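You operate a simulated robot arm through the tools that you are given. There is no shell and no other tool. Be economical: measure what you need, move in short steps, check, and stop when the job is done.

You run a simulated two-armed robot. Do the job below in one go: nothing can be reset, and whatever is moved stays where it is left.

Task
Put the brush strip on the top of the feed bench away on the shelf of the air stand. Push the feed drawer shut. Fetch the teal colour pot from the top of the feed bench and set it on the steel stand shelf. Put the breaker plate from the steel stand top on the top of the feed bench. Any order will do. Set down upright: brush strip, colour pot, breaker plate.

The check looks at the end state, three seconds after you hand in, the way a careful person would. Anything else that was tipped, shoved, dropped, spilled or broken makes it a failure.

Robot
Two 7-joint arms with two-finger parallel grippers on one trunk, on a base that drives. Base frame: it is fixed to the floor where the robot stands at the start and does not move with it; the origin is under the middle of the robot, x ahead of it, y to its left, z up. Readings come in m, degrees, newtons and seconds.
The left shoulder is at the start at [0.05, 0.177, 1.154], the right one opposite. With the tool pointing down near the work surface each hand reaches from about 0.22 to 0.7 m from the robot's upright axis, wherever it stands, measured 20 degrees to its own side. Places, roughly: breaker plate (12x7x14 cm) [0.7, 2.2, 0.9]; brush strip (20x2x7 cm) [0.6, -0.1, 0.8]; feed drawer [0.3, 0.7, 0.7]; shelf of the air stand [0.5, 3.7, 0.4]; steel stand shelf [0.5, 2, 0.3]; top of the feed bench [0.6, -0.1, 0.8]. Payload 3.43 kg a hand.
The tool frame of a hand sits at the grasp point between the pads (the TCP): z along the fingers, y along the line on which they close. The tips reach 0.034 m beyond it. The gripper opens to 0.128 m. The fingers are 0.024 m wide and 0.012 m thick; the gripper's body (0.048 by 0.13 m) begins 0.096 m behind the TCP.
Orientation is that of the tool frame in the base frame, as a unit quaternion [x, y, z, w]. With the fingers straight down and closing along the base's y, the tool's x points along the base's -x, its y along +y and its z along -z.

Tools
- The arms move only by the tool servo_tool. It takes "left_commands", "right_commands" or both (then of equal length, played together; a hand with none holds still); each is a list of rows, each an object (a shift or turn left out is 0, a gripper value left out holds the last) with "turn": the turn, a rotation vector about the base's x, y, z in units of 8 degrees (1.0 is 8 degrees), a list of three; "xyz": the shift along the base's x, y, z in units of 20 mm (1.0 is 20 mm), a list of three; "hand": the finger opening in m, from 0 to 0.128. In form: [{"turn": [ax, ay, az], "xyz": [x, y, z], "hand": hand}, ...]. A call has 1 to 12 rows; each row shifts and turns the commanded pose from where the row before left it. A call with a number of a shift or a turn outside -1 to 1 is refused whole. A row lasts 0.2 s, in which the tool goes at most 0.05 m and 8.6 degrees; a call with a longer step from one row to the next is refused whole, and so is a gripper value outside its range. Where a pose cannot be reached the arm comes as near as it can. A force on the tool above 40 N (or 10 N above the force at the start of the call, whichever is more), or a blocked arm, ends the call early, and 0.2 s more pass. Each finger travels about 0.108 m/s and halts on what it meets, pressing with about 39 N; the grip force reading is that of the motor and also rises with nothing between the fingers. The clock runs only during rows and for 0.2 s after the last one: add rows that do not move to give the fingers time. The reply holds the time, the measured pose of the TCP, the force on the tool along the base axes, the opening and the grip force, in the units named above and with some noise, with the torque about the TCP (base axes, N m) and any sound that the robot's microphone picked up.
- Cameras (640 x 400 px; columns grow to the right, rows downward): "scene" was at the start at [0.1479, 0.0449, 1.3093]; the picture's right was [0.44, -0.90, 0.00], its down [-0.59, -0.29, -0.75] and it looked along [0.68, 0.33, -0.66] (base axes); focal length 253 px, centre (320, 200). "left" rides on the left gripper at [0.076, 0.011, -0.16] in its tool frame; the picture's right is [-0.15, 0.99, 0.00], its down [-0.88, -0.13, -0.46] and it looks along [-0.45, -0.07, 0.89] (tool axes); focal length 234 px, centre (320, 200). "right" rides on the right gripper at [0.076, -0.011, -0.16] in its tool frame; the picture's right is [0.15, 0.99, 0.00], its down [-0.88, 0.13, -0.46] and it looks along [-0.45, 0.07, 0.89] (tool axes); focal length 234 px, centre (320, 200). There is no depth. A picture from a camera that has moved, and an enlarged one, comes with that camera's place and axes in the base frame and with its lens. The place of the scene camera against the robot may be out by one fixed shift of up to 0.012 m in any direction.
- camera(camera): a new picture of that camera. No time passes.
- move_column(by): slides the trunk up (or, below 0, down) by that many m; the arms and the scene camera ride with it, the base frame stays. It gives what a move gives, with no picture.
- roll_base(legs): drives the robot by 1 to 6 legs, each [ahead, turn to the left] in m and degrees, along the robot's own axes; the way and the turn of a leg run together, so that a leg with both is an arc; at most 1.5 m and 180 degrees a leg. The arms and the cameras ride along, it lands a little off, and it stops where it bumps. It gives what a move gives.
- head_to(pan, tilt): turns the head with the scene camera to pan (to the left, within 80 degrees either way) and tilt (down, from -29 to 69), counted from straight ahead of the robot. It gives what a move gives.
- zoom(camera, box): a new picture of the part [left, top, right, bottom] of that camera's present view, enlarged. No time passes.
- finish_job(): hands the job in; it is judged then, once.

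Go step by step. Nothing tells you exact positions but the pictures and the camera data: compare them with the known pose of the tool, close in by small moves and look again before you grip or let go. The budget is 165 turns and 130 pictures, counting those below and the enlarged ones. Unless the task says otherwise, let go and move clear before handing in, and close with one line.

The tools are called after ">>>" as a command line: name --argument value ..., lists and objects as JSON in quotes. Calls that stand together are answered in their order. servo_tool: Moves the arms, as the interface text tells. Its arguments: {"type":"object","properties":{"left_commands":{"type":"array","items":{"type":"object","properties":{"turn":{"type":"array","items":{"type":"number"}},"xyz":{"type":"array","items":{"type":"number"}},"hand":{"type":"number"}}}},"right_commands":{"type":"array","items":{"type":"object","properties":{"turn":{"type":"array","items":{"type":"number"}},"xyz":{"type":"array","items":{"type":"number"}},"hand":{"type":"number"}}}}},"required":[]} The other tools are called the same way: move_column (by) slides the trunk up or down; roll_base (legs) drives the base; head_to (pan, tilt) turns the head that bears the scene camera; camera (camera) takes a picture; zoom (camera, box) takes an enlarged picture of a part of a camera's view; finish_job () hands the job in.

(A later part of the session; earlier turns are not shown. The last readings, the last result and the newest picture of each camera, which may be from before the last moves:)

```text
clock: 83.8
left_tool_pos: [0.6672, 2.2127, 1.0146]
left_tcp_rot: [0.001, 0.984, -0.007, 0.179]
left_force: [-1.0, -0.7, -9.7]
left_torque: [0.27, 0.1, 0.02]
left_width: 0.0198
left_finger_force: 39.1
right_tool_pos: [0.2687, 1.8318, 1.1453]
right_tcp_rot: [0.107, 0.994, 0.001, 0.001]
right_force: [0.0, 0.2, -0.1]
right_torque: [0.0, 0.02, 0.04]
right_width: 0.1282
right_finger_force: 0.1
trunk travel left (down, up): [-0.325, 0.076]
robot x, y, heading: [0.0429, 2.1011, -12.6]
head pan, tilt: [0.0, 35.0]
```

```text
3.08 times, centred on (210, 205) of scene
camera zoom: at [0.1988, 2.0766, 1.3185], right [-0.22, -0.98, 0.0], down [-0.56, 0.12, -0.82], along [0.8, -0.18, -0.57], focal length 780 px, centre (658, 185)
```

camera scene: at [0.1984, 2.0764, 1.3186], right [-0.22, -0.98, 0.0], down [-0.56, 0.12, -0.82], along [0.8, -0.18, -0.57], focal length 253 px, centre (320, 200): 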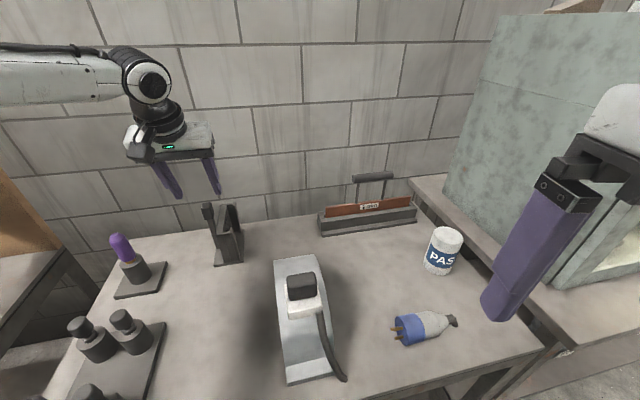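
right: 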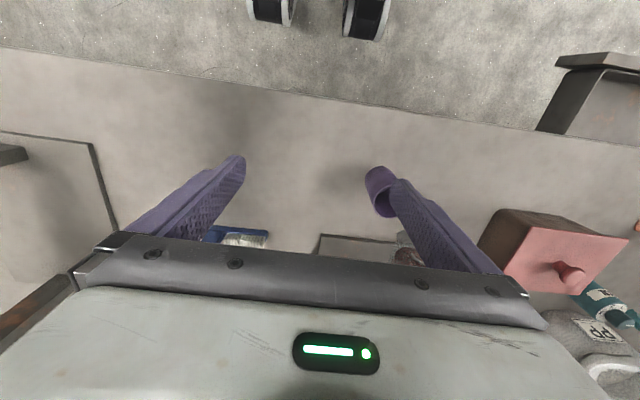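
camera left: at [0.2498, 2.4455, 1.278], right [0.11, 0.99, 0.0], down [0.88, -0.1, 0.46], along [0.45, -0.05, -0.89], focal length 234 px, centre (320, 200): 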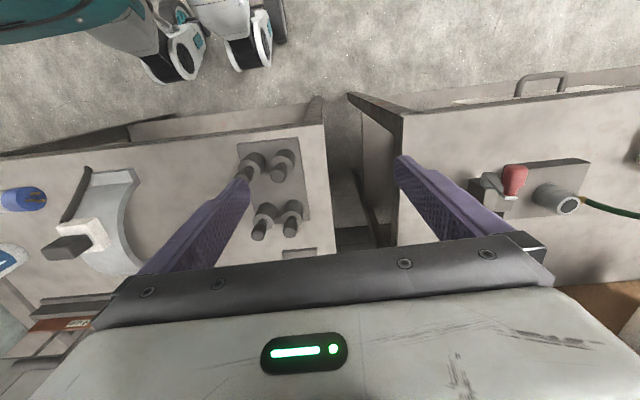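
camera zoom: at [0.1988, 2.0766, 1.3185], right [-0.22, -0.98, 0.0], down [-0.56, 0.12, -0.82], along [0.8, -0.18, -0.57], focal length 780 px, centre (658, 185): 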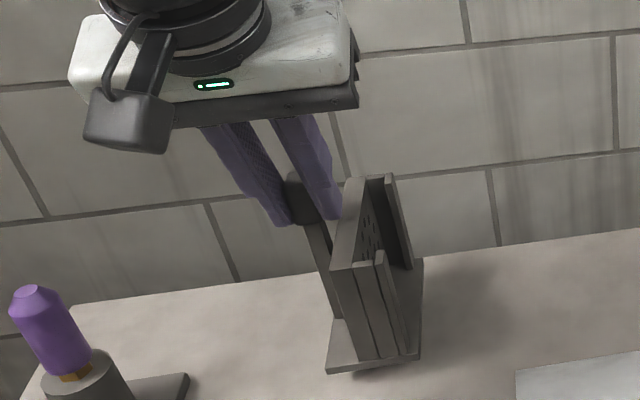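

The plate hangs steadily in the left hand. Lift, draw it in and back away.

>>> servo_tool --left_commands '[{"xyz": [0, 0, 0.8]}, {"xyz": [0, 0, 1]}, {"xyz": [0, 0, 1]}, {"xyz": [0, 0, 1]}, {"xyz": [-0.7, 0.2, 0]}, {"xyz": [-0.7, 0.2, 0]}, {"xyz": [-0.7, 0.2, 0]}, {"xyz": [-0.7, 0.2, 0]}, {"xyz": [-0.7, 0.2, 0]}, {"xyz": [-0.7, 0.2, 0]}]'

>>> roll_base --legs '[[-0.35, 0]]'

>>> camera --camera "scene"

```text
clock: 86.0
left_tool_pos: [0.5817, 2.2364, 1.0913]
left_tcp_rot: [0.001, 0.984, -0.008, 0.18]
left_force: [-0.1, -0.1, -9.5]
left_torque: [0.22, 0.07, -0.01]
left_width: 0.0196
left_finger_force: 39.7
right_tool_pos: [0.2688, 1.8319, 1.1474]
right_tcp_rot: [0.109, 0.994, 0.001, 0.0]
right_force: [0.2, 0.3, 0.3]
right_torque: [-0.03, -0.01, -0.02]
right_width: 0.1281
right_finger_force: 0.1
trunk travel left (down, up): [-0.325, 0.076]
robot x, y, heading: [0.0418, 2.1052, -12.5]
head pan, tilt: [0.0, 35.0]
```

```text
clock: 88.2
left_tool_pos: [0.2496, 2.3099, 1.091]
left_tcp_rot: [0.002, 0.984, -0.007, 0.18]
left_force: [-0.3, 0.3, -9.8]
left_torque: [0.21, 0.12, -0.02]
left_width: 0.0197
left_finger_force: 39.4
right_tool_pos: [-0.0663, 1.906, 1.147]
right_tcp_rot: [0.11, 0.994, 0.0, 0.0]
right_force: [-0.4, 0.1, -1.3]
right_torque: [-0.01, -0.02, 0.0]
right_width: 0.1282
right_finger_force: 0.0
trunk travel left (down, up): [-0.325, 0.076]
robot x, y, heading: [-0.292, 2.1742, -12.6]
head pan, tilt: [0.0, 35.0]
```

```text
97 pictures are left
camera scene: at [-0.1351, 2.1511, 1.3187], right [-0.22, -0.98, 0.0], down [-0.56, 0.13, -0.82], along [0.8, -0.18, -0.57], focal length 253 px, centre (320, 200)
```

scene: 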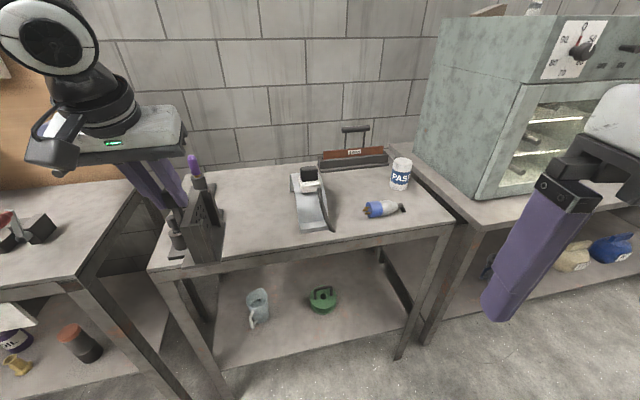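

>>> servo_tool --left_commands '[{"xyz": [-0.8, 0.4, 0]}, {"xyz": [-0.8, 0.4, 0]}, {"xyz": [-0.8, 0.4, 0]}, {"xyz": [-0.8, 0.4, 0]}, {"xyz": [-0.8, 0.4, 0]}, {"xyz": [-0.8, 0.4, 0]}]'

>>> roll_base --legs '[[0, 102.6], [-1.2, 0], [-1.15, 0], [0, -90]]'

>>> camera --camera "scene"

```text
clock: 89.6
left_tool_pos: [0.1527, 2.3571, 1.0894]
left_tcp_rot: [0.002, 0.984, -0.009, 0.18]
left_force: [0.5, 0.1, -9.3]
left_torque: [0.23, 0.11, 0.02]
left_width: 0.0197
left_finger_force: 39.1
right_tool_pos: [-0.0657, 1.9065, 1.1463]
right_tcp_rot: [0.109, 0.994, 0.0, 0.0]
right_force: [-0.4, 0.0, 0.7]
right_torque: [0.01, -0.01, 0.0]
right_width: 0.1282
right_finger_force: 0.2
trunk travel left (down, up): [-0.325, 0.076]
robot x, y, heading: [-0.2934, 2.1764, -12.7]
head pan, tilt: [0.0, 35.0]
```

```text
clock: 109.2
left_tool_pos: [0.0947, 0.1063, 1.0906]
left_tcp_rot: [-0.108, 0.978, 0.012, 0.181]
left_force: [0.1, -0.1, -8.2]
left_torque: [0.2, 0.19, -0.01]
left_width: 0.0198
left_finger_force: 38.9
right_tool_pos: [-0.0201, -0.3822, 1.1461]
right_tcp_rot: [-0.002, 1.0, 0.001, 0.0]
right_force: [-1.2, -0.3, 0.2]
right_torque: [0.01, -0.01, -0.04]
right_width: 0.128
right_finger_force: 0.1
trunk travel left (down, up): [-0.325, 0.076]
robot x, y, heading: [-0.2991, -0.1648, -0.0]
head pan, tilt: [0.0, 35.0]
```

```text
96 pictures are left
camera scene: at [-0.1408, -0.1591, 1.3186], right [0.0, -1.0, 0.0], down [-0.57, 0.0, -0.82], along [0.82, 0.0, -0.57], focal length 253 px, centre (320, 200)
```

scene: 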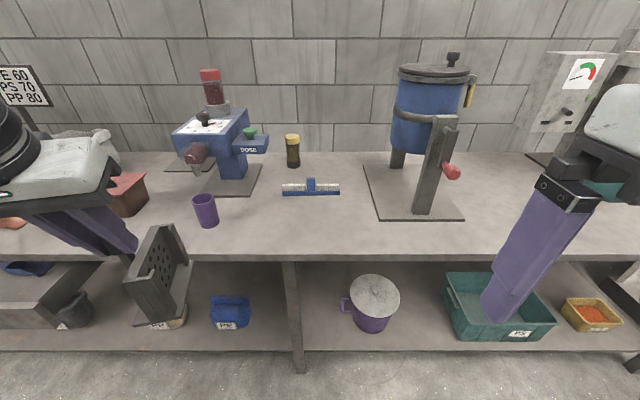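

>>> servo_tool --left_commands '[{"xyz": [0, -0.7, 0], "turn": [0, 0, -0.8]}, {"xyz": [0, -0.7, 0], "turn": [0, 0, -0.775]}, {"xyz": [0, -0.7, 0]}, {"xyz": [0, -0.7, 0]}]'

>>> roll_base --legs '[[0.27, 0]]'

>>> camera --camera "scene"

```text
clock: 110.2
left_tool_pos: [0.0929, 0.0489, 1.0897]
left_tcp_rot: [0.001, 0.983, -0.007, 0.181]
left_force: [-0.6, 0.1, -9.6]
left_torque: [0.21, 0.12, -0.04]
left_width: 0.0196
left_finger_force: 39.1
right_tool_pos: [-0.0198, -0.3827, 1.146]
right_tcp_rot: [-0.002, 1.0, 0.001, -0.001]
right_force: [0.2, 0.2, -0.6]
right_torque: [-0.01, 0.02, -0.02]
right_width: 0.1282
right_finger_force: 0.0
trunk travel left (down, up): [-0.325, 0.076]
robot x, y, heading: [-0.2986, -0.1677, -0.1]
head pan, tilt: [0.0, 35.0]
```

```text
clock: 112.1
left_tool_pos: [0.3593, 0.0543, 1.0895]
left_tcp_rot: [-0.003, 0.984, -0.007, 0.18]
left_force: [0.4, 0.3, -8.6]
left_torque: [0.2, 0.14, 0.02]
left_width: 0.0197
left_finger_force: 38.9
right_tool_pos: [0.2484, -0.3806, 1.1461]
right_tcp_rot: [-0.006, 1.0, 0.001, 0.0]
right_force: [0.8, -0.2, -0.7]
right_torque: [0.0, -0.01, 0.02]
right_width: 0.1281
right_finger_force: 0.0
trunk travel left (down, up): [-0.325, 0.076]
robot x, y, heading: [-0.0367, -0.1683, 0.5]
head pan, tilt: [0.0, 35.0]
```

```text
95 pictures are left
camera scene: at [0.1273, -0.157, 1.3185], right [0.01, -1.0, 0.0], down [-0.57, 0.0, -0.82], along [0.82, 0.01, -0.57], focal length 253 px, centre (320, 200)
```

scene: 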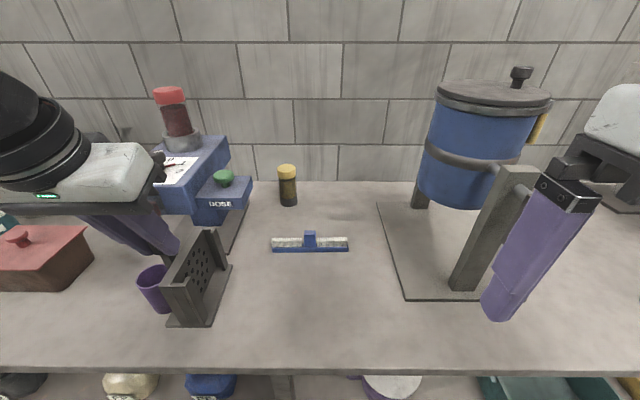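

>>> servo_tool --left_commands '[{"xyz": [0.9, -0.7, 0]}, {"xyz": [0.9, -0.7, 0]}, {"xyz": [0.9, -0.7, 0]}, {"xyz": [0.9, -0.7, 0]}, {"xyz": [0, 0, -1]}, {"xyz": [0, 0, -1]}, {"xyz": [0, 0, -1]}, {"xyz": [0, 0, -1]}, {"xyz": [0, 0, -1]}]'

>>> camera --camera "scene"

```text
clock: 114.1
left_tool_pos: [0.4316, -0.003, 0.9891]
left_tcp_rot: [-0.003, 0.984, -0.006, 0.18]
left_force: [0.6, 1.4, -9.4]
left_torque: [0.24, 0.09, 0.03]
left_width: 0.0199
left_finger_force: 39.0
right_tool_pos: [0.2487, -0.3788, 1.1469]
right_tcp_rot: [-0.005, 1.0, 0.0, 0.0]
right_force: [-0.2, 0.2, 0.3]
right_torque: [-0.03, -0.02, 0.01]
right_width: 0.128
right_finger_force: 0.1
trunk travel left (down, up): [-0.325, 0.076]
robot x, y, heading: [-0.0363, -0.1659, 0.4]
head pan, tilt: [0.0, 35.0]
```

```text
94 pictures are left
camera scene: at [0.127, -0.1569, 1.3185], right [0.01, -1.0, 0.0], down [-0.57, 0.0, -0.82], along [0.82, 0.01, -0.57], focal length 253 px, centre (320, 200)
```

scene: 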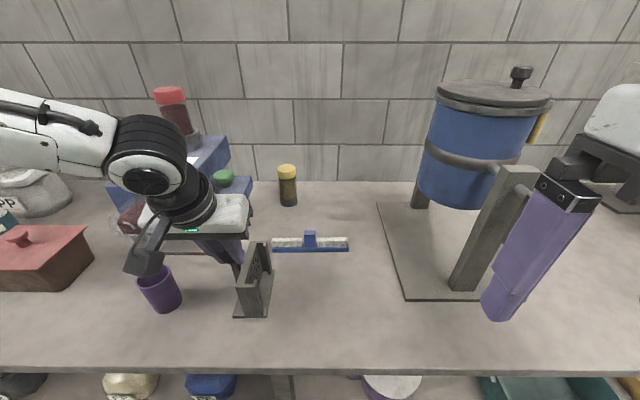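

>>> servo_tool --left_commands '[{"xyz": [0, 0, -0.7]}, {"xyz": [0, 0, -0.2]}, {"xyz": [0, 0, -0.2]}]'

```text
clock: 114.9
left_tool_pos: [0.4302, -0.0025, 0.9679]
left_tcp_rot: [-0.003, 0.984, -0.007, 0.18]
left_force: [-0.3, -0.2, -9.5]
left_torque: [0.25, 0.13, 0.01]
left_width: 0.0195
left_finger_force: 39.6
right_tool_pos: [0.2482, -0.3787, 1.1474]
right_tcp_rot: [-0.005, 1.0, 0.001, 0.001]
right_force: [0.0, -0.5, 0.0]
right_torque: [-0.03, -0.01, -0.01]
right_width: 0.1284
right_finger_force: 0.1
trunk travel left (down, up): [-0.325, 0.076]
robot x, y, heading: [-0.0315, -0.1648, 0.4]
head pan, tilt: [0.0, 35.0]
```

>>> servo_tool --left_commands '[{"xyz": [0, 0, -0.25]}, {"xyz": [0, 0, -0.2]}]'

>>> zoom --camera "scene" --box '[200, 220, 320, 330]'

```text
clock: 115.5
left_tool_pos: [0.43, -0.0024, 0.9597]
left_tcp_rot: [-0.002, 0.984, -0.007, 0.18]
left_force: [0.4, -0.2, -9.0]
left_torque: [0.18, 0.13, 0.03]
left_width: 0.0198
left_finger_force: 38.9
right_tool_pos: [0.2477, -0.3792, 1.1465]
right_tcp_rot: [-0.006, 1.0, 0.0, 0.0]
right_force: [0.2, -0.6, -0.4]
right_torque: [0.01, 0.05, -0.01]
right_width: 0.1281
right_finger_force: 0.1
trunk travel left (down, up): [-0.325, 0.076]
robot x, y, heading: [-0.0349, -0.1673, 0.4]
head pan, tilt: [0.0, 35.0]
```

```text
3.64 times, centred on (260, 275) of scene
camera zoom: at [0.1268, -0.1571, 1.3186], right [0.01, -1.0, 0.0], down [-0.57, 0.0, -0.82], along [0.82, 0.01, -0.57], focal length 922 px, centre (538, -73)
```

zoom: 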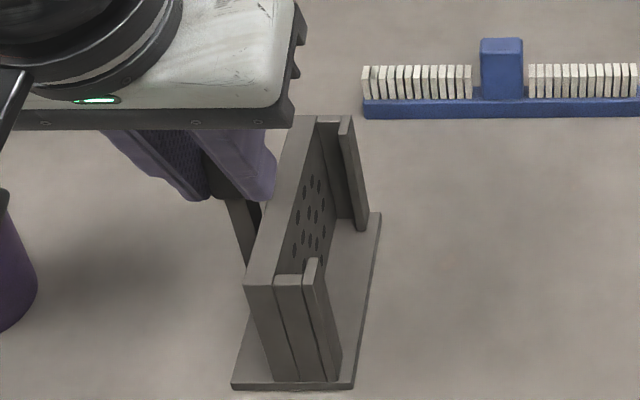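

>>> servo_tool --left_commands '[{"xyz": [0, 0, -0.2]}, {}]'

>>> servo_tool --left_commands '[{"xyz": [0, 0, -0.2]}, {}]'

>>> servo_tool --left_commands '[{"xyz": [0, 0, -0.2]}, {}]'

```text
clock: 116.1
left_tool_pos: [0.431, -0.0032, 0.9579]
left_tcp_rot: [-0.002, 0.983, -0.008, 0.181]
left_force: [-0.9, 0.2, -3.5]
left_torque: [0.26, -0.19, 0.06]
left_width: 0.02
left_finger_force: 38.9
right_tool_pos: [0.2481, -0.3815, 1.1464]
right_tcp_rot: [-0.005, 1.0, 0.001, 0.001]
right_force: [-0.3, 0.0, 1.7]
right_torque: [0.02, 0.02, -0.02]
right_width: 0.128
right_finger_force: 0.0
trunk travel left (down, up): [-0.325, 0.076]
robot x, y, heading: [-0.0338, -0.1682, 0.3]
head pan, tilt: [0.0, 35.0]
```

```text
clock: 116.7
left_tool_pos: [0.4316, -0.0023, 0.9564]
left_tcp_rot: [-0.003, 0.983, -0.007, 0.184]
left_force: [-1.8, 3.7, 23.9]
left_torque: [0.99, 0.5, 0.18]
left_width: 0.0194
left_finger_force: 38.9
right_tool_pos: [0.2459, -0.3808, 1.147]
right_tcp_rot: [-0.005, 1.0, 0.001, 0.002]
right_force: [0.5, 0.2, -0.1]
right_torque: [-0.01, 0.01, 0.03]
right_width: 0.1279
right_finger_force: 0.1
trunk travel left (down, up): [-0.325, 0.076]
robot x, y, heading: [-0.0356, -0.1647, 0.5]
head pan, tilt: [0.0, 35.0]
```

```text
clock: 117.3
left_tool_pos: [0.4302, -0.0034, 0.9506]
left_tcp_rot: [-0.002, 0.983, -0.007, 0.184]
left_force: [3.8, 3.6, 29.2]
left_torque: [0.93, -0.59, 0.25]
left_width: 0.0196
left_finger_force: 39.1
right_tool_pos: [0.2458, -0.3799, 1.1472]
right_tcp_rot: [-0.005, 1.0, 0.001, 0.001]
right_force: [-0.2, -0.6, 1.0]
right_torque: [-0.01, -0.03, 0.0]
right_width: 0.1281
right_finger_force: 0.1
trunk travel left (down, up): [-0.325, 0.076]
robot x, y, heading: [-0.0337, -0.1655, 0.4]
head pan, tilt: [0.0, 35.0]
```

>>> servo_tool --left_commands '[{"xyz": [0, 0, 0.15]}, {}]'

>>> zoom --camera "scene" --box '[200, 220, 320, 330]'

```text
clock: 117.9
left_tool_pos: [0.4303, -0.0035, 0.9515]
left_tcp_rot: [-0.002, 0.983, -0.007, 0.182]
left_force: [7.7, -0.4, 13.4]
left_torque: [0.27, -1.33, 0.18]
left_width: 0.0198
left_finger_force: 39.4
right_tool_pos: [0.2476, -0.3805, 1.146]
right_tcp_rot: [-0.006, 1.0, 0.0, 0.001]
right_force: [-0.5, -0.3, -1.0]
right_torque: [0.0, 0.03, 0.01]
right_width: 0.1279
right_finger_force: 0.1
trunk travel left (down, up): [-0.325, 0.076]
robot x, y, heading: [-0.0316, -0.1619, 0.7]
head pan, tilt: [0.0, 35.0]
```

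```text
3.64 times, centred on (260, 275) of scene
camera zoom: at [0.1255, -0.1579, 1.3187], right [0.01, -1.0, 0.0], down [-0.57, 0.0, -0.82], along [0.82, 0.01, -0.57], focal length 922 px, centre (538, -73)
```

zoom: 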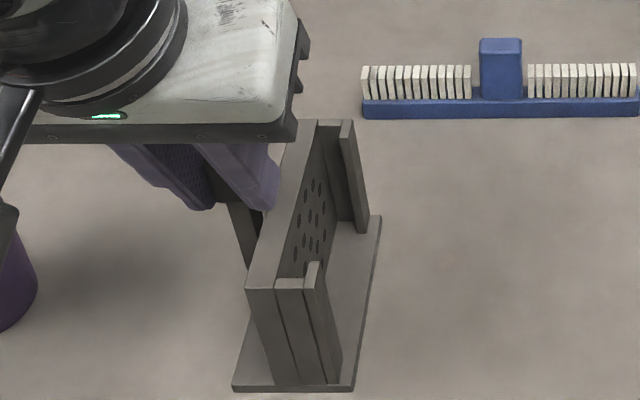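

>>> servo_tool --left_commands '[{"xyz": [0, 0, 0.12]}, {"hand": 0.03}, {"hand": 0.045}, {}, {"xyz": [0, 0, 0.5]}, {"xyz": [0, 0, 0.5]}, {"xyz": [0, 0, 1]}, {"xyz": [0, 0, 1]}, {"xyz": [0, 0, 1]}]'

>>> zoom --camera "scene" --box '[130, 180, 370, 330]'

```text
clock: 119.9
left_tool_pos: [0.4281, -0.0025, 1.0332]
left_tcp_rot: [-0.003, 0.983, -0.006, 0.181]
left_force: [-0.9, 0.7, -1.1]
left_torque: [-0.03, -0.03, 0.0]
left_width: 0.045
left_finger_force: 0.1
right_tool_pos: [0.2486, -0.3794, 1.1471]
right_tcp_rot: [-0.006, 1.0, 0.001, 0.001]
right_force: [0.7, 0.9, 0.9]
right_torque: [0.02, -0.04, 0.02]
right_width: 0.1278
right_finger_force: 0.2
trunk travel left (down, up): [-0.325, 0.076]
robot x, y, heading: [-0.0345, -0.1662, 0.4]
head pan, tilt: [0.0, 35.0]
```

```text
2.67 times, centred on (250, 255) of scene
camera zoom: at [0.1257, -0.1574, 1.3187], right [0.01, -1.0, 0.0], down [-0.57, 0.0, -0.82], along [0.82, 0.01, -0.57], focal length 676 px, centre (507, 53)
```

zoom: 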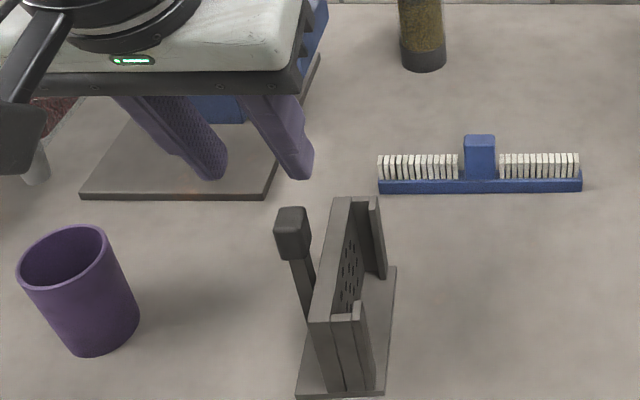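

Plate stands on the bench. Next the brush: I'll pick it straight down with the right hand, re-lay it pointing forward, then regrip it tilted for the shelf. First turn the base left for reach.

>>> servo_tool --left_commands '[{"xyz": [-0.5, 0, 1]}, {"xyz": [-1, 0.6, 1]}, {"xyz": [-1, 0.6, 1]}, {"xyz": [-1, 0.6, 1]}, {"xyz": [-1, 0.6, 0]}, {"xyz": [-1, 0.6, 0]}, {"xyz": [-1, 0.6, 0]}, {"xyz": [-1, 0.6, 0]}]'

>>> roll_base --legs '[[0, 27]]'

>>> servo_tool --right_commands '[{"xyz": [0.5, 1, 0], "turn": [0, 0, 0.8]}, {"xyz": [0.5, 1, 0], "turn": [0, 0, 0.8]}, {"xyz": [0.5, 0.8, 0], "turn": [0, 0, 0.8]}, {"xyz": [0.5, 0.8, 0], "turn": [0, 0, 0.8]}, {"xyz": [0.5, 0, 0], "turn": [0, 0, 0.8]}, {"xyz": [0.5, 0, 0], "turn": [0, 0, 0.8]}, {"xyz": [0.5, 0, 0], "turn": [0, 0, 0.8]}, {"xyz": [0.5, 0, 0], "turn": [0, 0, 0.8]}, {"xyz": [0, 0, 0], "turn": [0, 0, 0.8]}, {"xyz": [0, 0, 0], "turn": [0, 0, 0.7]}]'

>>> camera --camera "scene"

```text
clock: 121.7
left_tool_pos: [0.2792, 0.0813, 1.1131]
left_tcp_rot: [-0.003, 0.984, -0.007, 0.181]
left_force: [0.9, 0.4, 0.6]
left_torque: [-0.02, -0.01, -0.02]
left_width: 0.0453
left_finger_force: 0.1
right_tool_pos: [0.2472, -0.379, 1.1473]
right_tcp_rot: [-0.005, 1.0, 0.0, 0.001]
right_force: [-0.4, -0.2, -0.2]
right_torque: [-0.02, -0.05, -0.02]
right_width: 0.1276
right_finger_force: 0.1
trunk travel left (down, up): [-0.325, 0.076]
robot x, y, heading: [-0.0344, -0.1668, 0.3]
head pan, tilt: [0.0, 35.0]
```

```text
clock: 123.5
left_tool_pos: [0.1348, 0.1973, 1.1139]
left_tcp_rot: [-0.232, 0.956, 0.037, 0.177]
left_force: [-0.2, 0.4, -0.4]
left_torque: [0.01, 0.01, 0.02]
left_width: 0.0452
left_finger_force: 0.0
right_tool_pos: [0.3139, -0.2295, 1.1461]
right_tcp_rot: [-0.237, 0.972, 0.001, 0.001]
right_force: [0.0, 0.9, -0.1]
right_torque: [-0.02, 0.02, 0.0]
right_width: 0.1279
right_finger_force: 0.1
trunk travel left (down, up): [-0.325, 0.076]
robot x, y, heading: [-0.0348, -0.1659, 27.5]
head pan, tilt: [0.0, 35.0]
```

```text
clock: 125.7
left_tool_pos: [0.1345, 0.1958, 1.1136]
left_tcp_rot: [-0.231, 0.956, 0.036, 0.177]
left_force: [-0.7, 0.2, 0.3]
left_torque: [-0.01, -0.03, -0.02]
left_width: 0.0453
left_finger_force: 0.1
right_tool_pos: [0.3898, -0.1564, 1.1461]
right_tcp_rot: [0.71, -0.704, 0.0, 0.0]
right_force: [-0.7, 0.6, 1.4]
right_torque: [0.04, 0.02, 0.02]
right_width: 0.1277
right_finger_force: 0.1
right hand out of reach, approached as far as the arm can: row 10
trunk travel left (down, up): [-0.325, 0.076]
robot x, y, heading: [-0.0363, -0.1701, 27.1]
head pan, tilt: [0.0, 35.0]
```

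```text
90 pictures are left
camera scene: at [0.1083, -0.0859, 1.3187], right [0.46, -0.89, 0.0], down [-0.51, -0.26, -0.82], along [0.73, 0.38, -0.57], focal length 253 px, centre (320, 200)
```

scene: 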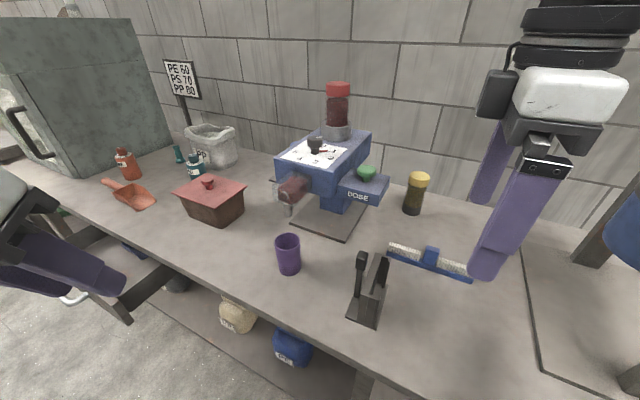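

>>> servo_tool --right_commands '[{"xyz": [1, 0.1, -0.6], "hand": 0.06}, {"xyz": [1, 0.1, -0.6]}, {"xyz": [1, 0.1, -0.6]}, {"xyz": [1, 0.1, -0.6]}, {"xyz": [1, 0.1, -0.6]}, {"xyz": [1, 0.1, -0.6]}, {"xyz": [1, 0.1, -0.6]}, {"xyz": [1, 0.1, -0.6]}, {"xyz": [1, 0.1, -0.6]}, {"xyz": [1, 0.1, -0.6]}]'

>>> zoom --camera "scene" --box '[340, 120, 580, 300]'

```text
clock: 127.9
left_tool_pos: [0.1341, 0.1955, 1.1133]
left_tcp_rot: [-0.231, 0.956, 0.036, 0.178]
left_force: [0.2, -0.1, 0.0]
left_torque: [-0.02, 0.02, 0.0]
left_width: 0.0451
left_finger_force: 0.0
right_tool_pos: [0.412, -0.124, 1.0484]
right_tcp_rot: [0.71, -0.704, 0.0, 0.0]
right_force: [-0.5, 0.1, -0.2]
right_torque: [0.01, -0.01, 0.03]
right_width: 0.06
right_finger_force: 0.0
right hand out of reach, approached as far as the arm can: row 1, 2, 3, 4, 5, 6, 7, 8, 9, 10
trunk travel left (down, up): [-0.325, 0.076]
robot x, y, heading: [-0.0346, -0.1678, 27.2]
head pan, tilt: [0.0, 35.0]
```

```text
2.22 times, centred on (460, 210) of scene
camera zoom: at [0.1084, -0.0859, 1.3187], right [0.46, -0.89, 0.0], down [-0.51, -0.26, -0.82], along [0.73, 0.38, -0.57], focal length 563 px, centre (9, 178)
```

zoom: 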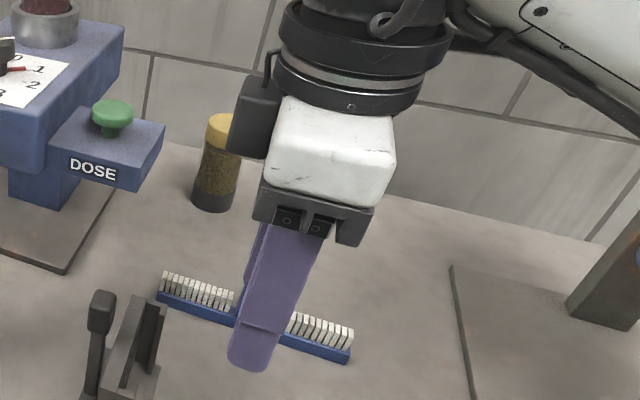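

>>> servo_tool --right_commands '[{"xyz": [-1, -0.5, 1], "turn": [0, 0, -0.8]}, {"xyz": [-1, -0.5, 1], "turn": [0, 0, -0.8]}, {"xyz": [-1, -0.5, 1], "turn": [0, 0, -0.8]}, {"xyz": [0, 0, 0], "turn": [0, 0, -0.8]}]'

>>> roll_base --legs '[[0, 30]]'

>>> camera --camera "scene"

```text
clock: 128.9
left_tool_pos: [0.134, 0.1963, 1.1126]
left_tcp_rot: [-0.231, 0.956, 0.035, 0.177]
left_force: [0.0, 0.6, 0.3]
left_torque: [-0.02, 0.0, 0.01]
left_width: 0.0453
left_finger_force: 0.1
right_tool_pos: [0.3523, -0.1516, 1.109]
right_tcp_rot: [-0.537, 0.844, 0.001, 0.0]
right_force: [-0.4, 0.6, 0.6]
right_torque: [0.01, -0.01, 0.01]
right_width: 0.0599
right_finger_force: 0.0
trunk travel left (down, up): [-0.325, 0.076]
robot x, y, heading: [-0.0291, -0.164, 27.5]
head pan, tilt: [0.0, 35.0]
```

```text
clock: 130.8
left_tool_pos: [-0.0719, 0.2315, 1.1136]
left_tcp_rot: [-0.471, 0.863, 0.08, 0.162]
left_force: [-0.7, 0.1, 0.0]
left_torque: [0.0, -0.04, 0.0]
left_width: 0.0451
left_finger_force: 0.2
right_tool_pos: [0.2926, 0.0403, 1.1087]
right_tcp_rot: [0.739, -0.674, -0.001, 0.0]
right_force: [0.0, 0.3, 0.4]
right_torque: [0.01, -0.03, 0.0]
right_width: 0.0601
right_finger_force: 0.0
trunk travel left (down, up): [-0.325, 0.076]
robot x, y, heading: [-0.0408, -0.1705, 57.7]
head pan, tilt: [0.0, 35.0]
```

```text
88 pictures are left
camera scene: at [0.0526, -0.025, 1.3187], right [0.84, -0.54, 0.0], down [-0.31, -0.48, -0.82], along [0.44, 0.69, -0.57], focal length 253 px, centre (320, 200)
```

scene: 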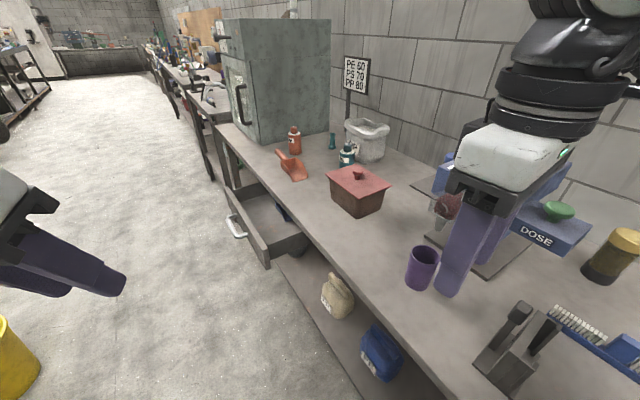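

>>> servo_tool --right_commands '[{"xyz": [0, -1, 0], "turn": [0, 0, -0.65]}, {"xyz": [0, -1, 0]}, {"xyz": [0, -1, 0]}, {"xyz": [0.1, -1, 0]}, {"xyz": [0.7, -1, 0]}, {"xyz": [0.7, -1, 0]}, {"xyz": [1, -1, 0]}, {"xyz": [1, -1, 0]}, {"xyz": [1, -0.7, 0]}, {"xyz": [1, 0, 0]}, {"xyz": [1, 0, 0]}, {"xyz": [1, 0, 0]}]'

>>> head_to --pan -50 --tilt 40

>>> camera --camera "scene"

```text
clock: 133.4
left_tool_pos: [-0.0715, 0.2317, 1.1145]
left_tcp_rot: [-0.472, 0.863, 0.08, 0.162]
left_force: [0.4, 0.5, -0.4]
left_torque: [-0.03, 0.01, 0.02]
left_width: 0.0449
left_finger_force: 0.0
right_tool_pos: [0.443, -0.1289, 1.1089]
right_tcp_rot: [0.708, -0.706, -0.001, 0.0]
right_force: [-0.3, 0.0, -1.3]
right_torque: [-0.02, 0.03, -0.04]
right_width: 0.0602
right_finger_force: 0.1
trunk travel left (down, up): [-0.325, 0.076]
robot x, y, heading: [-0.0339, -0.167, 57.5]
head pan, tilt: [0.0, 35.0]
```

```text
clock: 134.6
left_tool_pos: [-0.0717, 0.2323, 1.1142]
left_tcp_rot: [-0.472, 0.863, 0.081, 0.161]
left_force: [0.4, -0.3, 0.0]
left_torque: [0.03, 0.0, 0.01]
left_width: 0.045
left_finger_force: 0.0
right_tool_pos: [0.4412, -0.13, 1.1086]
right_tcp_rot: [0.708, -0.707, -0.001, -0.001]
right_force: [0.1, 0.2, -0.4]
right_torque: [0.0, 0.01, -0.02]
right_width: 0.0601
right_finger_force: 0.1
trunk travel left (down, up): [-0.325, 0.076]
robot x, y, heading: [-0.0338, -0.1634, 57.4]
head pan, tilt: [-50.0, 40.0]
```

```text
87 pictures are left
camera scene: at [0.0898, -0.0882, 1.3112], right [0.13, -0.99, 0.0], down [-0.64, -0.08, -0.77], along [0.76, 0.1, -0.64], focal length 253 px, centre (320, 200)
```

scene: 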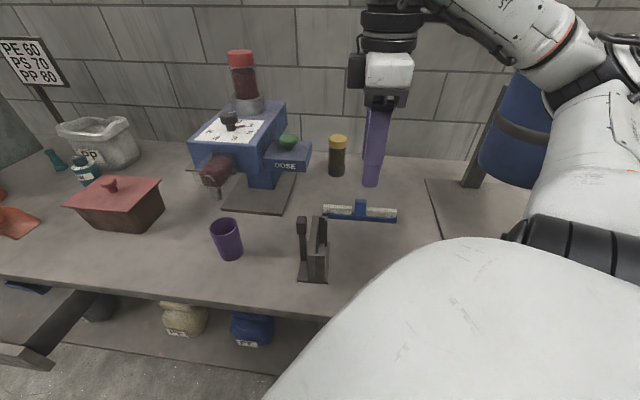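

>>> servo_tool --right_commands '[{"xyz": [1, 0, -0.5]}, {"xyz": [1, 0, -0.5]}, {"xyz": [1, 0, -0.5]}, {"xyz": [1, 0, -0.8]}, {"xyz": [1, 0, -0.8]}, {"xyz": [1, 0, -0.8]}, {"xyz": [1, 0, -0.8]}, {"xyz": [0.75, -0.2, -0.8]}]'

>>> zoom --camera "scene" --box '[280, 100, 440, 260]'

```text
clock: 136.3
left_tool_pos: [-0.0714, 0.2314, 1.114]
left_tcp_rot: [-0.472, 0.863, 0.081, 0.162]
left_force: [-0.2, -0.8, -0.3]
left_torque: [-0.02, -0.04, 0.01]
left_width: 0.045
left_finger_force: 0.1
right_tool_pos: [0.47, -0.0815, 1.0218]
right_tcp_rot: [0.707, -0.707, -0.002, -0.001]
right_force: [-0.3, 0.6, 0.5]
right_torque: [0.02, -0.03, 0.01]
right_width: 0.06
right_finger_force: 0.0
right hand out of reach, approached as far as the arm can: row 1, 2, 3, 4, 5, 6, 7, 8
trunk travel left (down, up): [-0.325, 0.076]
robot x, y, heading: [-0.0323, -0.1679, 57.4]
head pan, tilt: [-50.0, 40.0]
```

```text
2.50 times, centred on (360, 180) of scene
camera zoom: at [0.0894, -0.0889, 1.3113], right [0.13, -0.99, 0.0], down [-0.64, -0.08, -0.77], along [0.76, 0.1, -0.64], focal length 634 px, centre (220, 250)
```

zoom: 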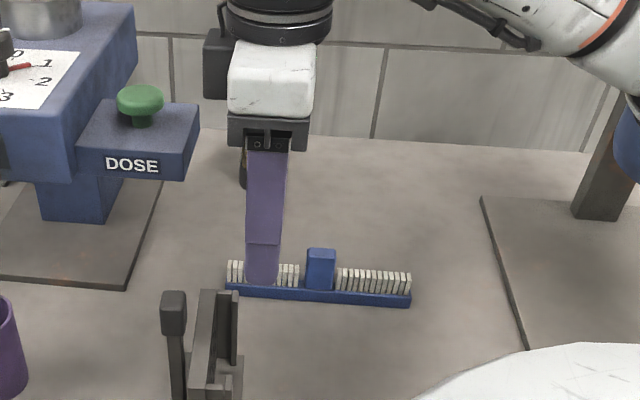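

The wrist runs out of travel with that hand yaw. New plan: grip the block's upper part end-to-end (closing along y) with the hand tilted 45° forward; the same pose then suits the shelf.

>>> servo_tool --right_commands '[{"xyz": [-1, 0, 1], "turn": [0, 0, -0.9]}, {"xyz": [-1, 0, 1], "turn": [0, 0, -0.9]}, {"xyz": [-1, 0, 1], "turn": [0, 0, -0.9]}, {"xyz": [-1, 0, 1], "turn": [0, 0, -0.9]}, {"xyz": [-1, 0, 0.5], "turn": [0, 0, -0.9]}, {"xyz": [-1, 0, 0], "turn": [0, 0, -0.9]}, {"xyz": [-0.5, 0, 0], "turn": [0, 0, -0.9]}]'

>>> roll_base --legs '[[0, -38]]'

>>> head_to --pan -15 --tilt 40

>>> camera --camera "scene"

```text
clock: 137.9
left_tool_pos: [-0.0715, 0.2322, 1.1147]
left_tcp_rot: [-0.472, 0.863, 0.081, 0.162]
left_force: [-0.7, 0.0, 0.8]
left_torque: [-0.01, 0.02, 0.0]
left_width: 0.0454
left_finger_force: 0.0
right_tool_pos: [0.3386, -0.0811, 1.1124]
right_tcp_rot: [-0.338, 0.941, 0.001, 0.0]
right_force: [0.3, -0.3, -0.1]
right_torque: [0.0, -0.03, -0.02]
right_width: 0.0597
right_finger_force: 0.0
trunk travel left (down, up): [-0.325, 0.076]
robot x, y, heading: [-0.0333, -0.1678, 57.5]
head pan, tilt: [-50.0, 40.0]
```

```text
clock: 140.1
left_tool_pos: [0.1796, 0.1718, 1.1133]
left_tcp_rot: [-0.17, 0.969, 0.025, 0.178]
left_force: [1.4, 0.8, -0.3]
left_torque: [-0.02, -0.02, 0.02]
left_width: 0.0451
left_finger_force: 0.0
right_tool_pos: [0.3138, -0.3264, 1.1116]
right_tcp_rot: [-0.018, 1.0, 0.001, 0.001]
right_force: [0.5, -0.4, -0.4]
right_torque: [0.02, 0.03, 0.02]
right_width: 0.0601
right_finger_force: 0.1
trunk travel left (down, up): [-0.325, 0.076]
robot x, y, heading: [-0.036, -0.1688, 19.9]
head pan, tilt: [-50.0, 40.0]
```

```text
clock: 141.1
left_tool_pos: [0.1799, 0.1722, 1.1129]
left_tcp_rot: [-0.169, 0.969, 0.025, 0.179]
left_force: [0.2, 0.6, 0.5]
left_torque: [-0.02, 0.0, -0.03]
left_width: 0.0453
left_finger_force: 0.0
right_tool_pos: [0.3142, -0.3272, 1.112]
right_tcp_rot: [-0.018, 1.0, 0.001, 0.001]
right_force: [-0.2, -0.5, -0.7]
right_torque: [0.0, -0.01, -0.04]
right_width: 0.0602
right_finger_force: 0.1
trunk travel left (down, up): [-0.325, 0.076]
robot x, y, heading: [-0.034, -0.1656, 19.8]
head pan, tilt: [-15.0, 40.0]
```

```text
85 pictures are left
camera scene: at [0.1184, -0.1273, 1.3112], right [0.09, -1.0, 0.0], down [-0.64, -0.05, -0.77], along [0.76, 0.07, -0.64], focal length 253 px, centre (320, 200)
```

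scene: 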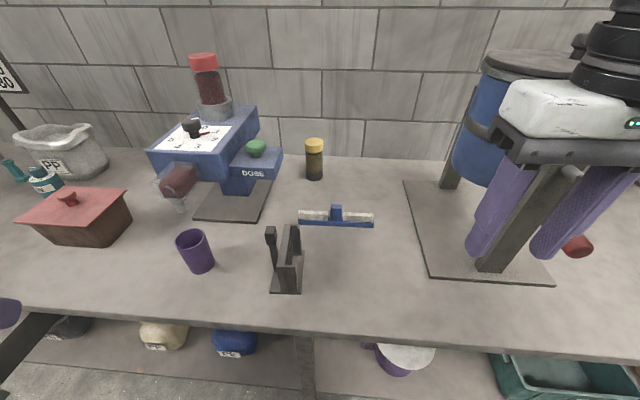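

>>> servo_tool --right_commands '[{"xyz": [0.9, 0.9, 0], "turn": [0, -0.94, -0.25]}, {"xyz": [0.9, 0.9, 0], "turn": [0, -0.94, 0]}, {"xyz": [0.9, 0.9, 0], "turn": [0, -0.94, 0]}, {"xyz": [0.9, 0.9, 0], "turn": [0, -0.94, 0]}, {"xyz": [0.9, 0.9, 0], "turn": [0, -0.94, 0]}, {"xyz": [0.9, 0.9, -0.5], "turn": [0, -0.94, 0]}, {"xyz": [0.9, 0.9, -0.8]}, {"xyz": [0.9, 0.9, -0.8]}, {"xyz": [0.9, 0.9, -0.8]}, {"xyz": [0.9, 0.9, -0.8]}, {"xyz": [0.9, 0.65, -0.8]}]'

>>> zoom --camera "scene" --box '[250, 110, 450, 260]'

```text
clock: 143.5
left_tool_pos: [0.1801, 0.1723, 1.1139]
left_tcp_rot: [-0.169, 0.969, 0.025, 0.179]
left_force: [0.8, 0.5, -0.6]
left_torque: [0.02, -0.03, -0.01]
left_width: 0.0449
left_finger_force: 0.1
right_tool_pos: [0.5108, -0.1338, 1.0231]
right_tcp_rot: [-0.001, 0.923, 0.0, 0.384]
right_force: [0.0, 1.0, -0.1]
right_torque: [0.0, -0.04, 0.0]
right_width: 0.06
right_finger_force: 0.1
trunk travel left (down, up): [-0.325, 0.076]
robot x, y, heading: [-0.0347, -0.1657, 19.7]
head pan, tilt: [-15.0, 40.0]
```

```text
2.67 times, centred on (350, 185) of scene
camera zoom: at [0.1186, -0.1271, 1.3111], right [0.09, -1.0, 0.0], down [-0.64, -0.06, -0.77], along [0.76, 0.07, -0.64], focal length 676 px, centre (240, 240)
```

zoom: 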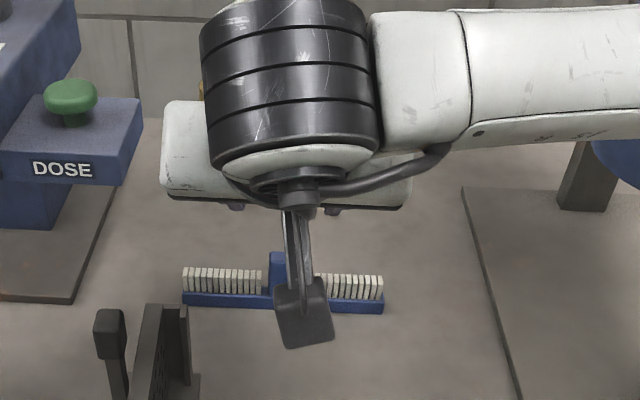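

>>> camera --camera "right"

```text
83 pictures are left
camera right: at [0.3438, -0.1434, 1.0835], right [-0.1, 0.99, -0.11], down [0.3, 0.13, 0.95], along [0.95, 0.07, -0.31], focal length 234 px, centre (320, 200)
```

right: 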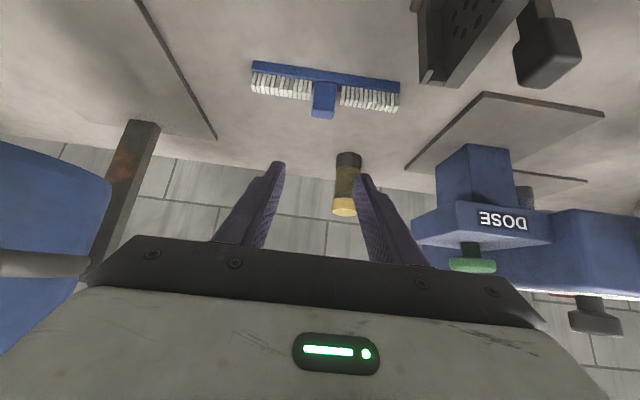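

>>> servo_tool --right_commands '[{"xyz": [0.7, 0, -0.6], "turn": [0, 1, 0]}, {"xyz": [0.9, 0, -0.6]}, {"xyz": [0.9, 0, -0.9]}, {"xyz": [0.9, 0, -0.9]}, {}]'

>>> camera --camera "right"

```text
clock: 144.7
left_tool_pos: [0.179, 0.1713, 1.114]
left_tcp_rot: [-0.17, 0.969, 0.025, 0.179]
left_force: [0.4, -1.0, -0.8]
left_torque: [-0.02, 0.05, -0.01]
left_width: 0.0454
left_finger_force: 0.1
right_tool_pos: [0.5793, -0.1323, 0.9633]
right_tcp_rot: [-0.001, 0.948, -0.001, 0.319]
right_force: [0.2, -0.9, 0.4]
right_torque: [-0.01, 0.01, 0.01]
right_width: 0.0598
right_finger_force: 0.0
trunk travel left (down, up): [-0.325, 0.076]
robot x, y, heading: [-0.0356, -0.1659, 19.9]
head pan, tilt: [-15.0, 40.0]
```

```text
82 pictures are left
camera right: at [0.4214, -0.1431, 1.046], right [-0.12, 0.99, -0.09], down [0.43, 0.13, 0.9], along [0.9, 0.07, -0.44], focal length 234 px, centre (320, 200)
```

right: 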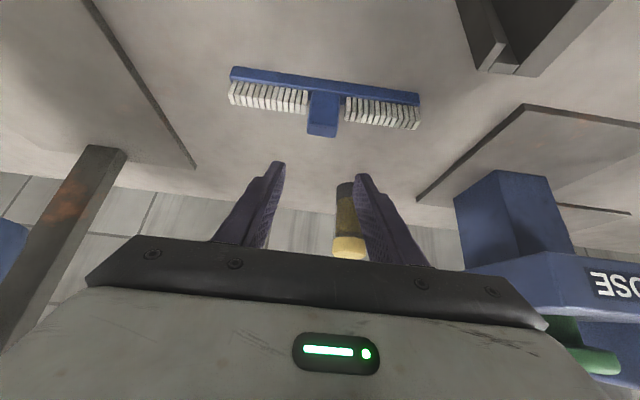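

>>> servo_tool --right_commands '[{"xyz": [0, -0.05, -1]}, {"xyz": [0, 0, -1]}, {}]'

>>> camera --camera "right"

>>> zoom --camera "scene" --box '[290, 160, 410, 240]'

```text
clock: 145.5
left_tool_pos: [0.1734, 0.1741, 1.1125]
left_tcp_rot: [-0.169, 0.968, 0.022, 0.183]
left_force: [0.0, 0.0, -0.8]
left_torque: [0.01, 0.0, -0.01]
left_width: 0.0451
left_finger_force: 0.1
right_tool_pos: [0.5745, -0.1336, 0.9266]
right_tcp_rot: [-0.001, 0.947, -0.004, 0.322]
right_force: [1.0, -0.6, 0.2]
right_torque: [0.0, 0.01, -0.02]
right_width: 0.06
right_finger_force: 0.0
trunk travel left (down, up): [-0.325, 0.076]
robot x, y, heading: [-0.0371, -0.1668, 20.2]
head pan, tilt: [-15.0, 40.0]
```

```text
81 pictures are left
camera right: at [0.4153, -0.1425, 1.0089], right [-0.12, 0.99, -0.09], down [0.42, 0.14, 0.9], along [0.9, 0.07, -0.43], focal length 234 px, centre (320, 200)
```

right: 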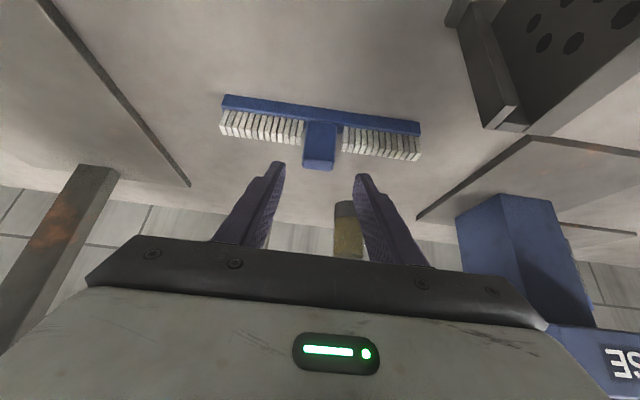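

```text
5.00 times, centred on (350, 200) of scene
camera zoom: at [0.1107, -0.1237, 1.3117], right [0.09, -1.0, 0.0], down [-0.64, -0.06, -0.77], along [0.77, 0.06, -0.64], focal length 1267 px, centre (170, 200)
```

zoom: 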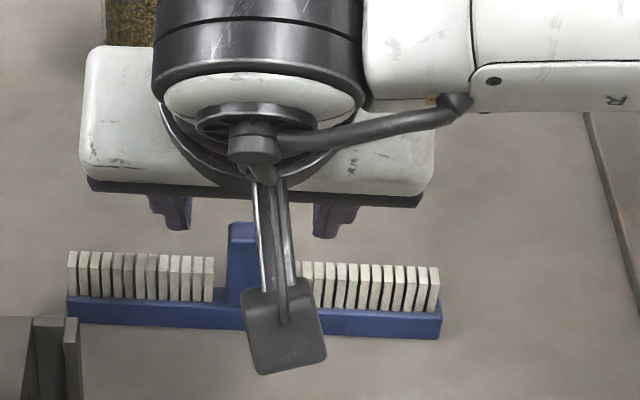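

>>> camera --camera "scene"

>>> camera --camera "left"

```text
79 pictures are left
camera scene: at [0.1107, -0.1237, 1.3117], right [0.09, -1.0, 0.0], down [-0.64, -0.06, -0.77], along [0.77, 0.06, -0.64], focal length 253 px, centre (320, 200)
```

scene: 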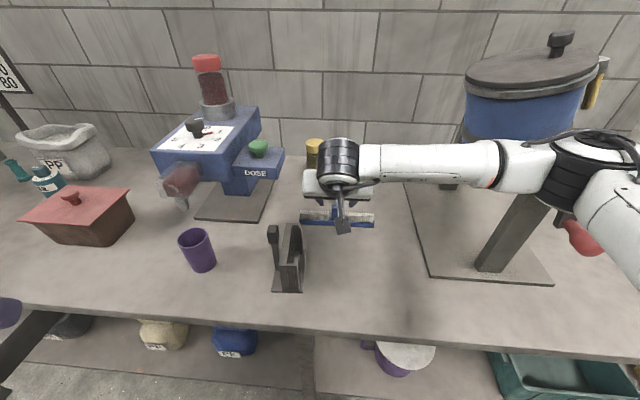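

```text
78 pictures are left
camera left: at [0.0482, 0.1431, 1.2355], right [-0.2, 0.98, 0.03], down [0.66, 0.11, 0.74], along [0.72, 0.17, -0.67], focal length 234 px, centre (320, 200)
```

left: 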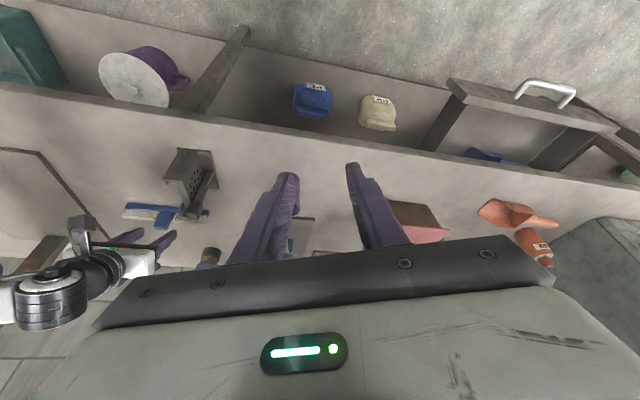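

The robot body has shifted slightly back – the right forearm probably touches the tank frame. I back off at once and look.

>>> servo_tool --right_commands '[{"xyz": [-0.2, 0, 1]}, {"xyz": [-0.5, 0, 1]}, {"xyz": [-1, 0, 1]}, {"xyz": [-1, 0, 1]}, {"xyz": [-1, 0, 0]}, {"xyz": [-1, 0, 0]}]'

>>> camera --camera "scene"

```text
clock: 146.9
left_tool_pos: [0.179, 0.1717, 1.1128]
left_tcp_rot: [-0.17, 0.969, 0.024, 0.179]
left_force: [-0.1, -0.3, -0.9]
left_torque: [0.01, 0.0, -0.01]
left_width: 0.045
left_finger_force: 0.1
right_tool_pos: [0.4845, -0.1343, 1.0029]
right_tcp_rot: [0.0, 0.948, -0.002, 0.318]
right_force: [-0.4, -0.4, -0.3]
right_torque: [-0.02, -0.01, -0.03]
right_width: 0.06
right_finger_force: 0.1
trunk travel left (down, up): [-0.325, 0.076]
robot x, y, heading: [-0.0334, -0.1662, 19.6]
head pan, tilt: [-15.0, 40.0]
```

```text
77 pictures are left
camera scene: at [0.1184, -0.1273, 1.3112], right [0.09, -1.0, 0.0], down [-0.64, -0.06, -0.77], along [0.76, 0.07, -0.64], focal length 253 px, centre (320, 200)
```

scene: 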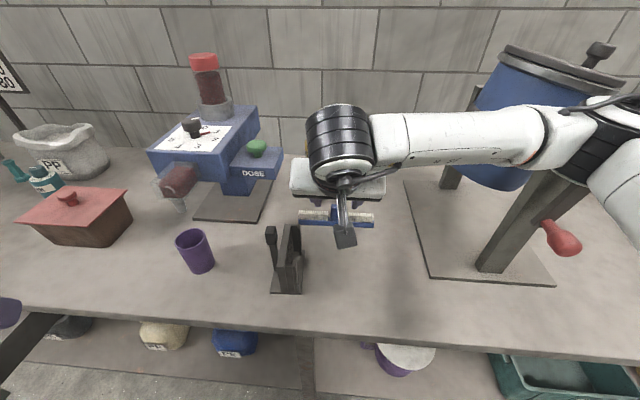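

>>> zoom --camera "scene" --box '[400, 20, 640, 300]'

>>> head_to --pan -45 --tilt 30

>>> camera --camera "scene"

```text
1.43 times, centred on (520, 160) of scene
camera zoom: at [0.1184, -0.1273, 1.3112], right [0.09, -1.0, 0.0], down [-0.64, -0.06, -0.77], along [0.76, 0.07, -0.64], focal length 362 px, centre (34, 257)
```

zoom: 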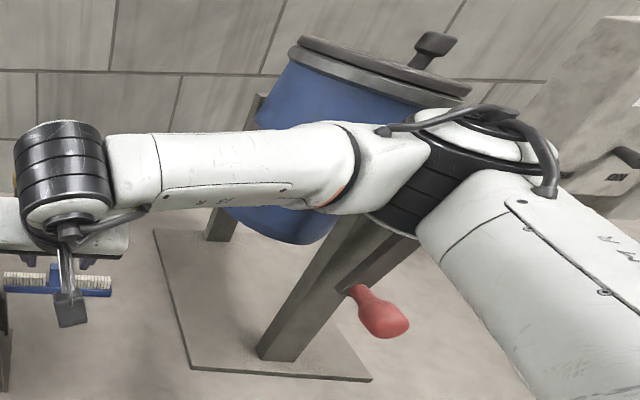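

```text
clock: 147.9
left_tool_pos: [0.1794, 0.1729, 1.114]
left_tcp_rot: [-0.169, 0.969, 0.024, 0.178]
left_force: [0.2, 0.3, 0.2]
left_torque: [0.0, 0.03, 0.01]
left_width: 0.0448
left_finger_force: 0.1
right_tool_pos: [0.4856, -0.1361, 1.002]
right_tcp_rot: [-0.001, 0.948, 0.0, 0.319]
right_force: [1.0, 0.3, 0.6]
right_torque: [0.03, 0.0, 0.0]
right_width: 0.0602
right_finger_force: 0.0
trunk travel left (down, up): [-0.325, 0.076]
robot x, y, heading: [-0.0386, -0.1676, 20.0]
head pan, tilt: [-45.0, 30.0]
```

```text
75 pictures are left
camera scene: at [0.1157, -0.1728, 1.3265], right [-0.42, -0.91, 0.0], down [-0.45, 0.21, -0.87], along [0.78, -0.37, -0.5], focal length 253 px, centre (320, 200)
```

scene: 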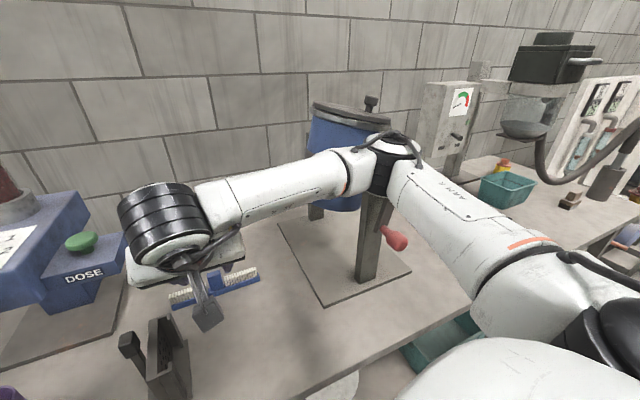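

>>> roll_base --legs '[[-0.3, 0]]'

>>> camera --camera "scene"

```text
clock: 149.9
left_tool_pos: [-0.1028, 0.0688, 1.1136]
left_tcp_rot: [-0.172, 0.969, 0.025, 0.178]
left_force: [-0.3, 0.0, -0.4]
left_torque: [0.03, 0.02, 0.01]
left_width: 0.0449
left_finger_force: 0.0
right_tool_pos: [0.2036, -0.2345, 1.0019]
right_tcp_rot: [-0.002, 0.948, 0.001, 0.319]
right_force: [-0.6, -0.1, 0.1]
right_torque: [0.02, -0.02, 0.01]
right_width: 0.0599
right_finger_force: 0.1
trunk travel left (down, up): [-0.325, 0.076]
robot x, y, heading: [-0.3163, -0.2706, 20.3]
head pan, tilt: [-45.0, 30.0]
```

```text
74 pictures are left
camera scene: at [-0.1659, -0.275, 1.3266], right [-0.42, -0.91, 0.0], down [-0.45, 0.21, -0.87], along [0.79, -0.36, -0.5], focal length 253 px, centre (320, 200)
```

scene: 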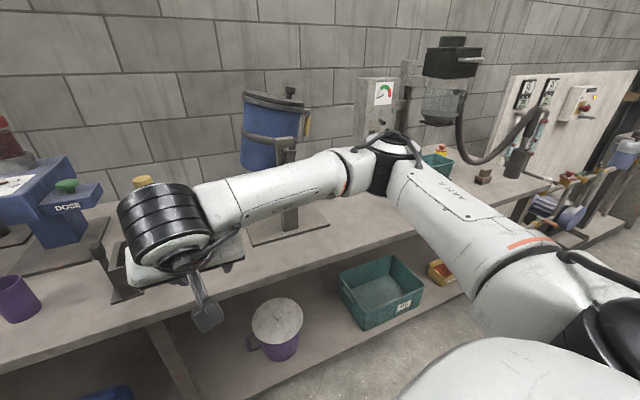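

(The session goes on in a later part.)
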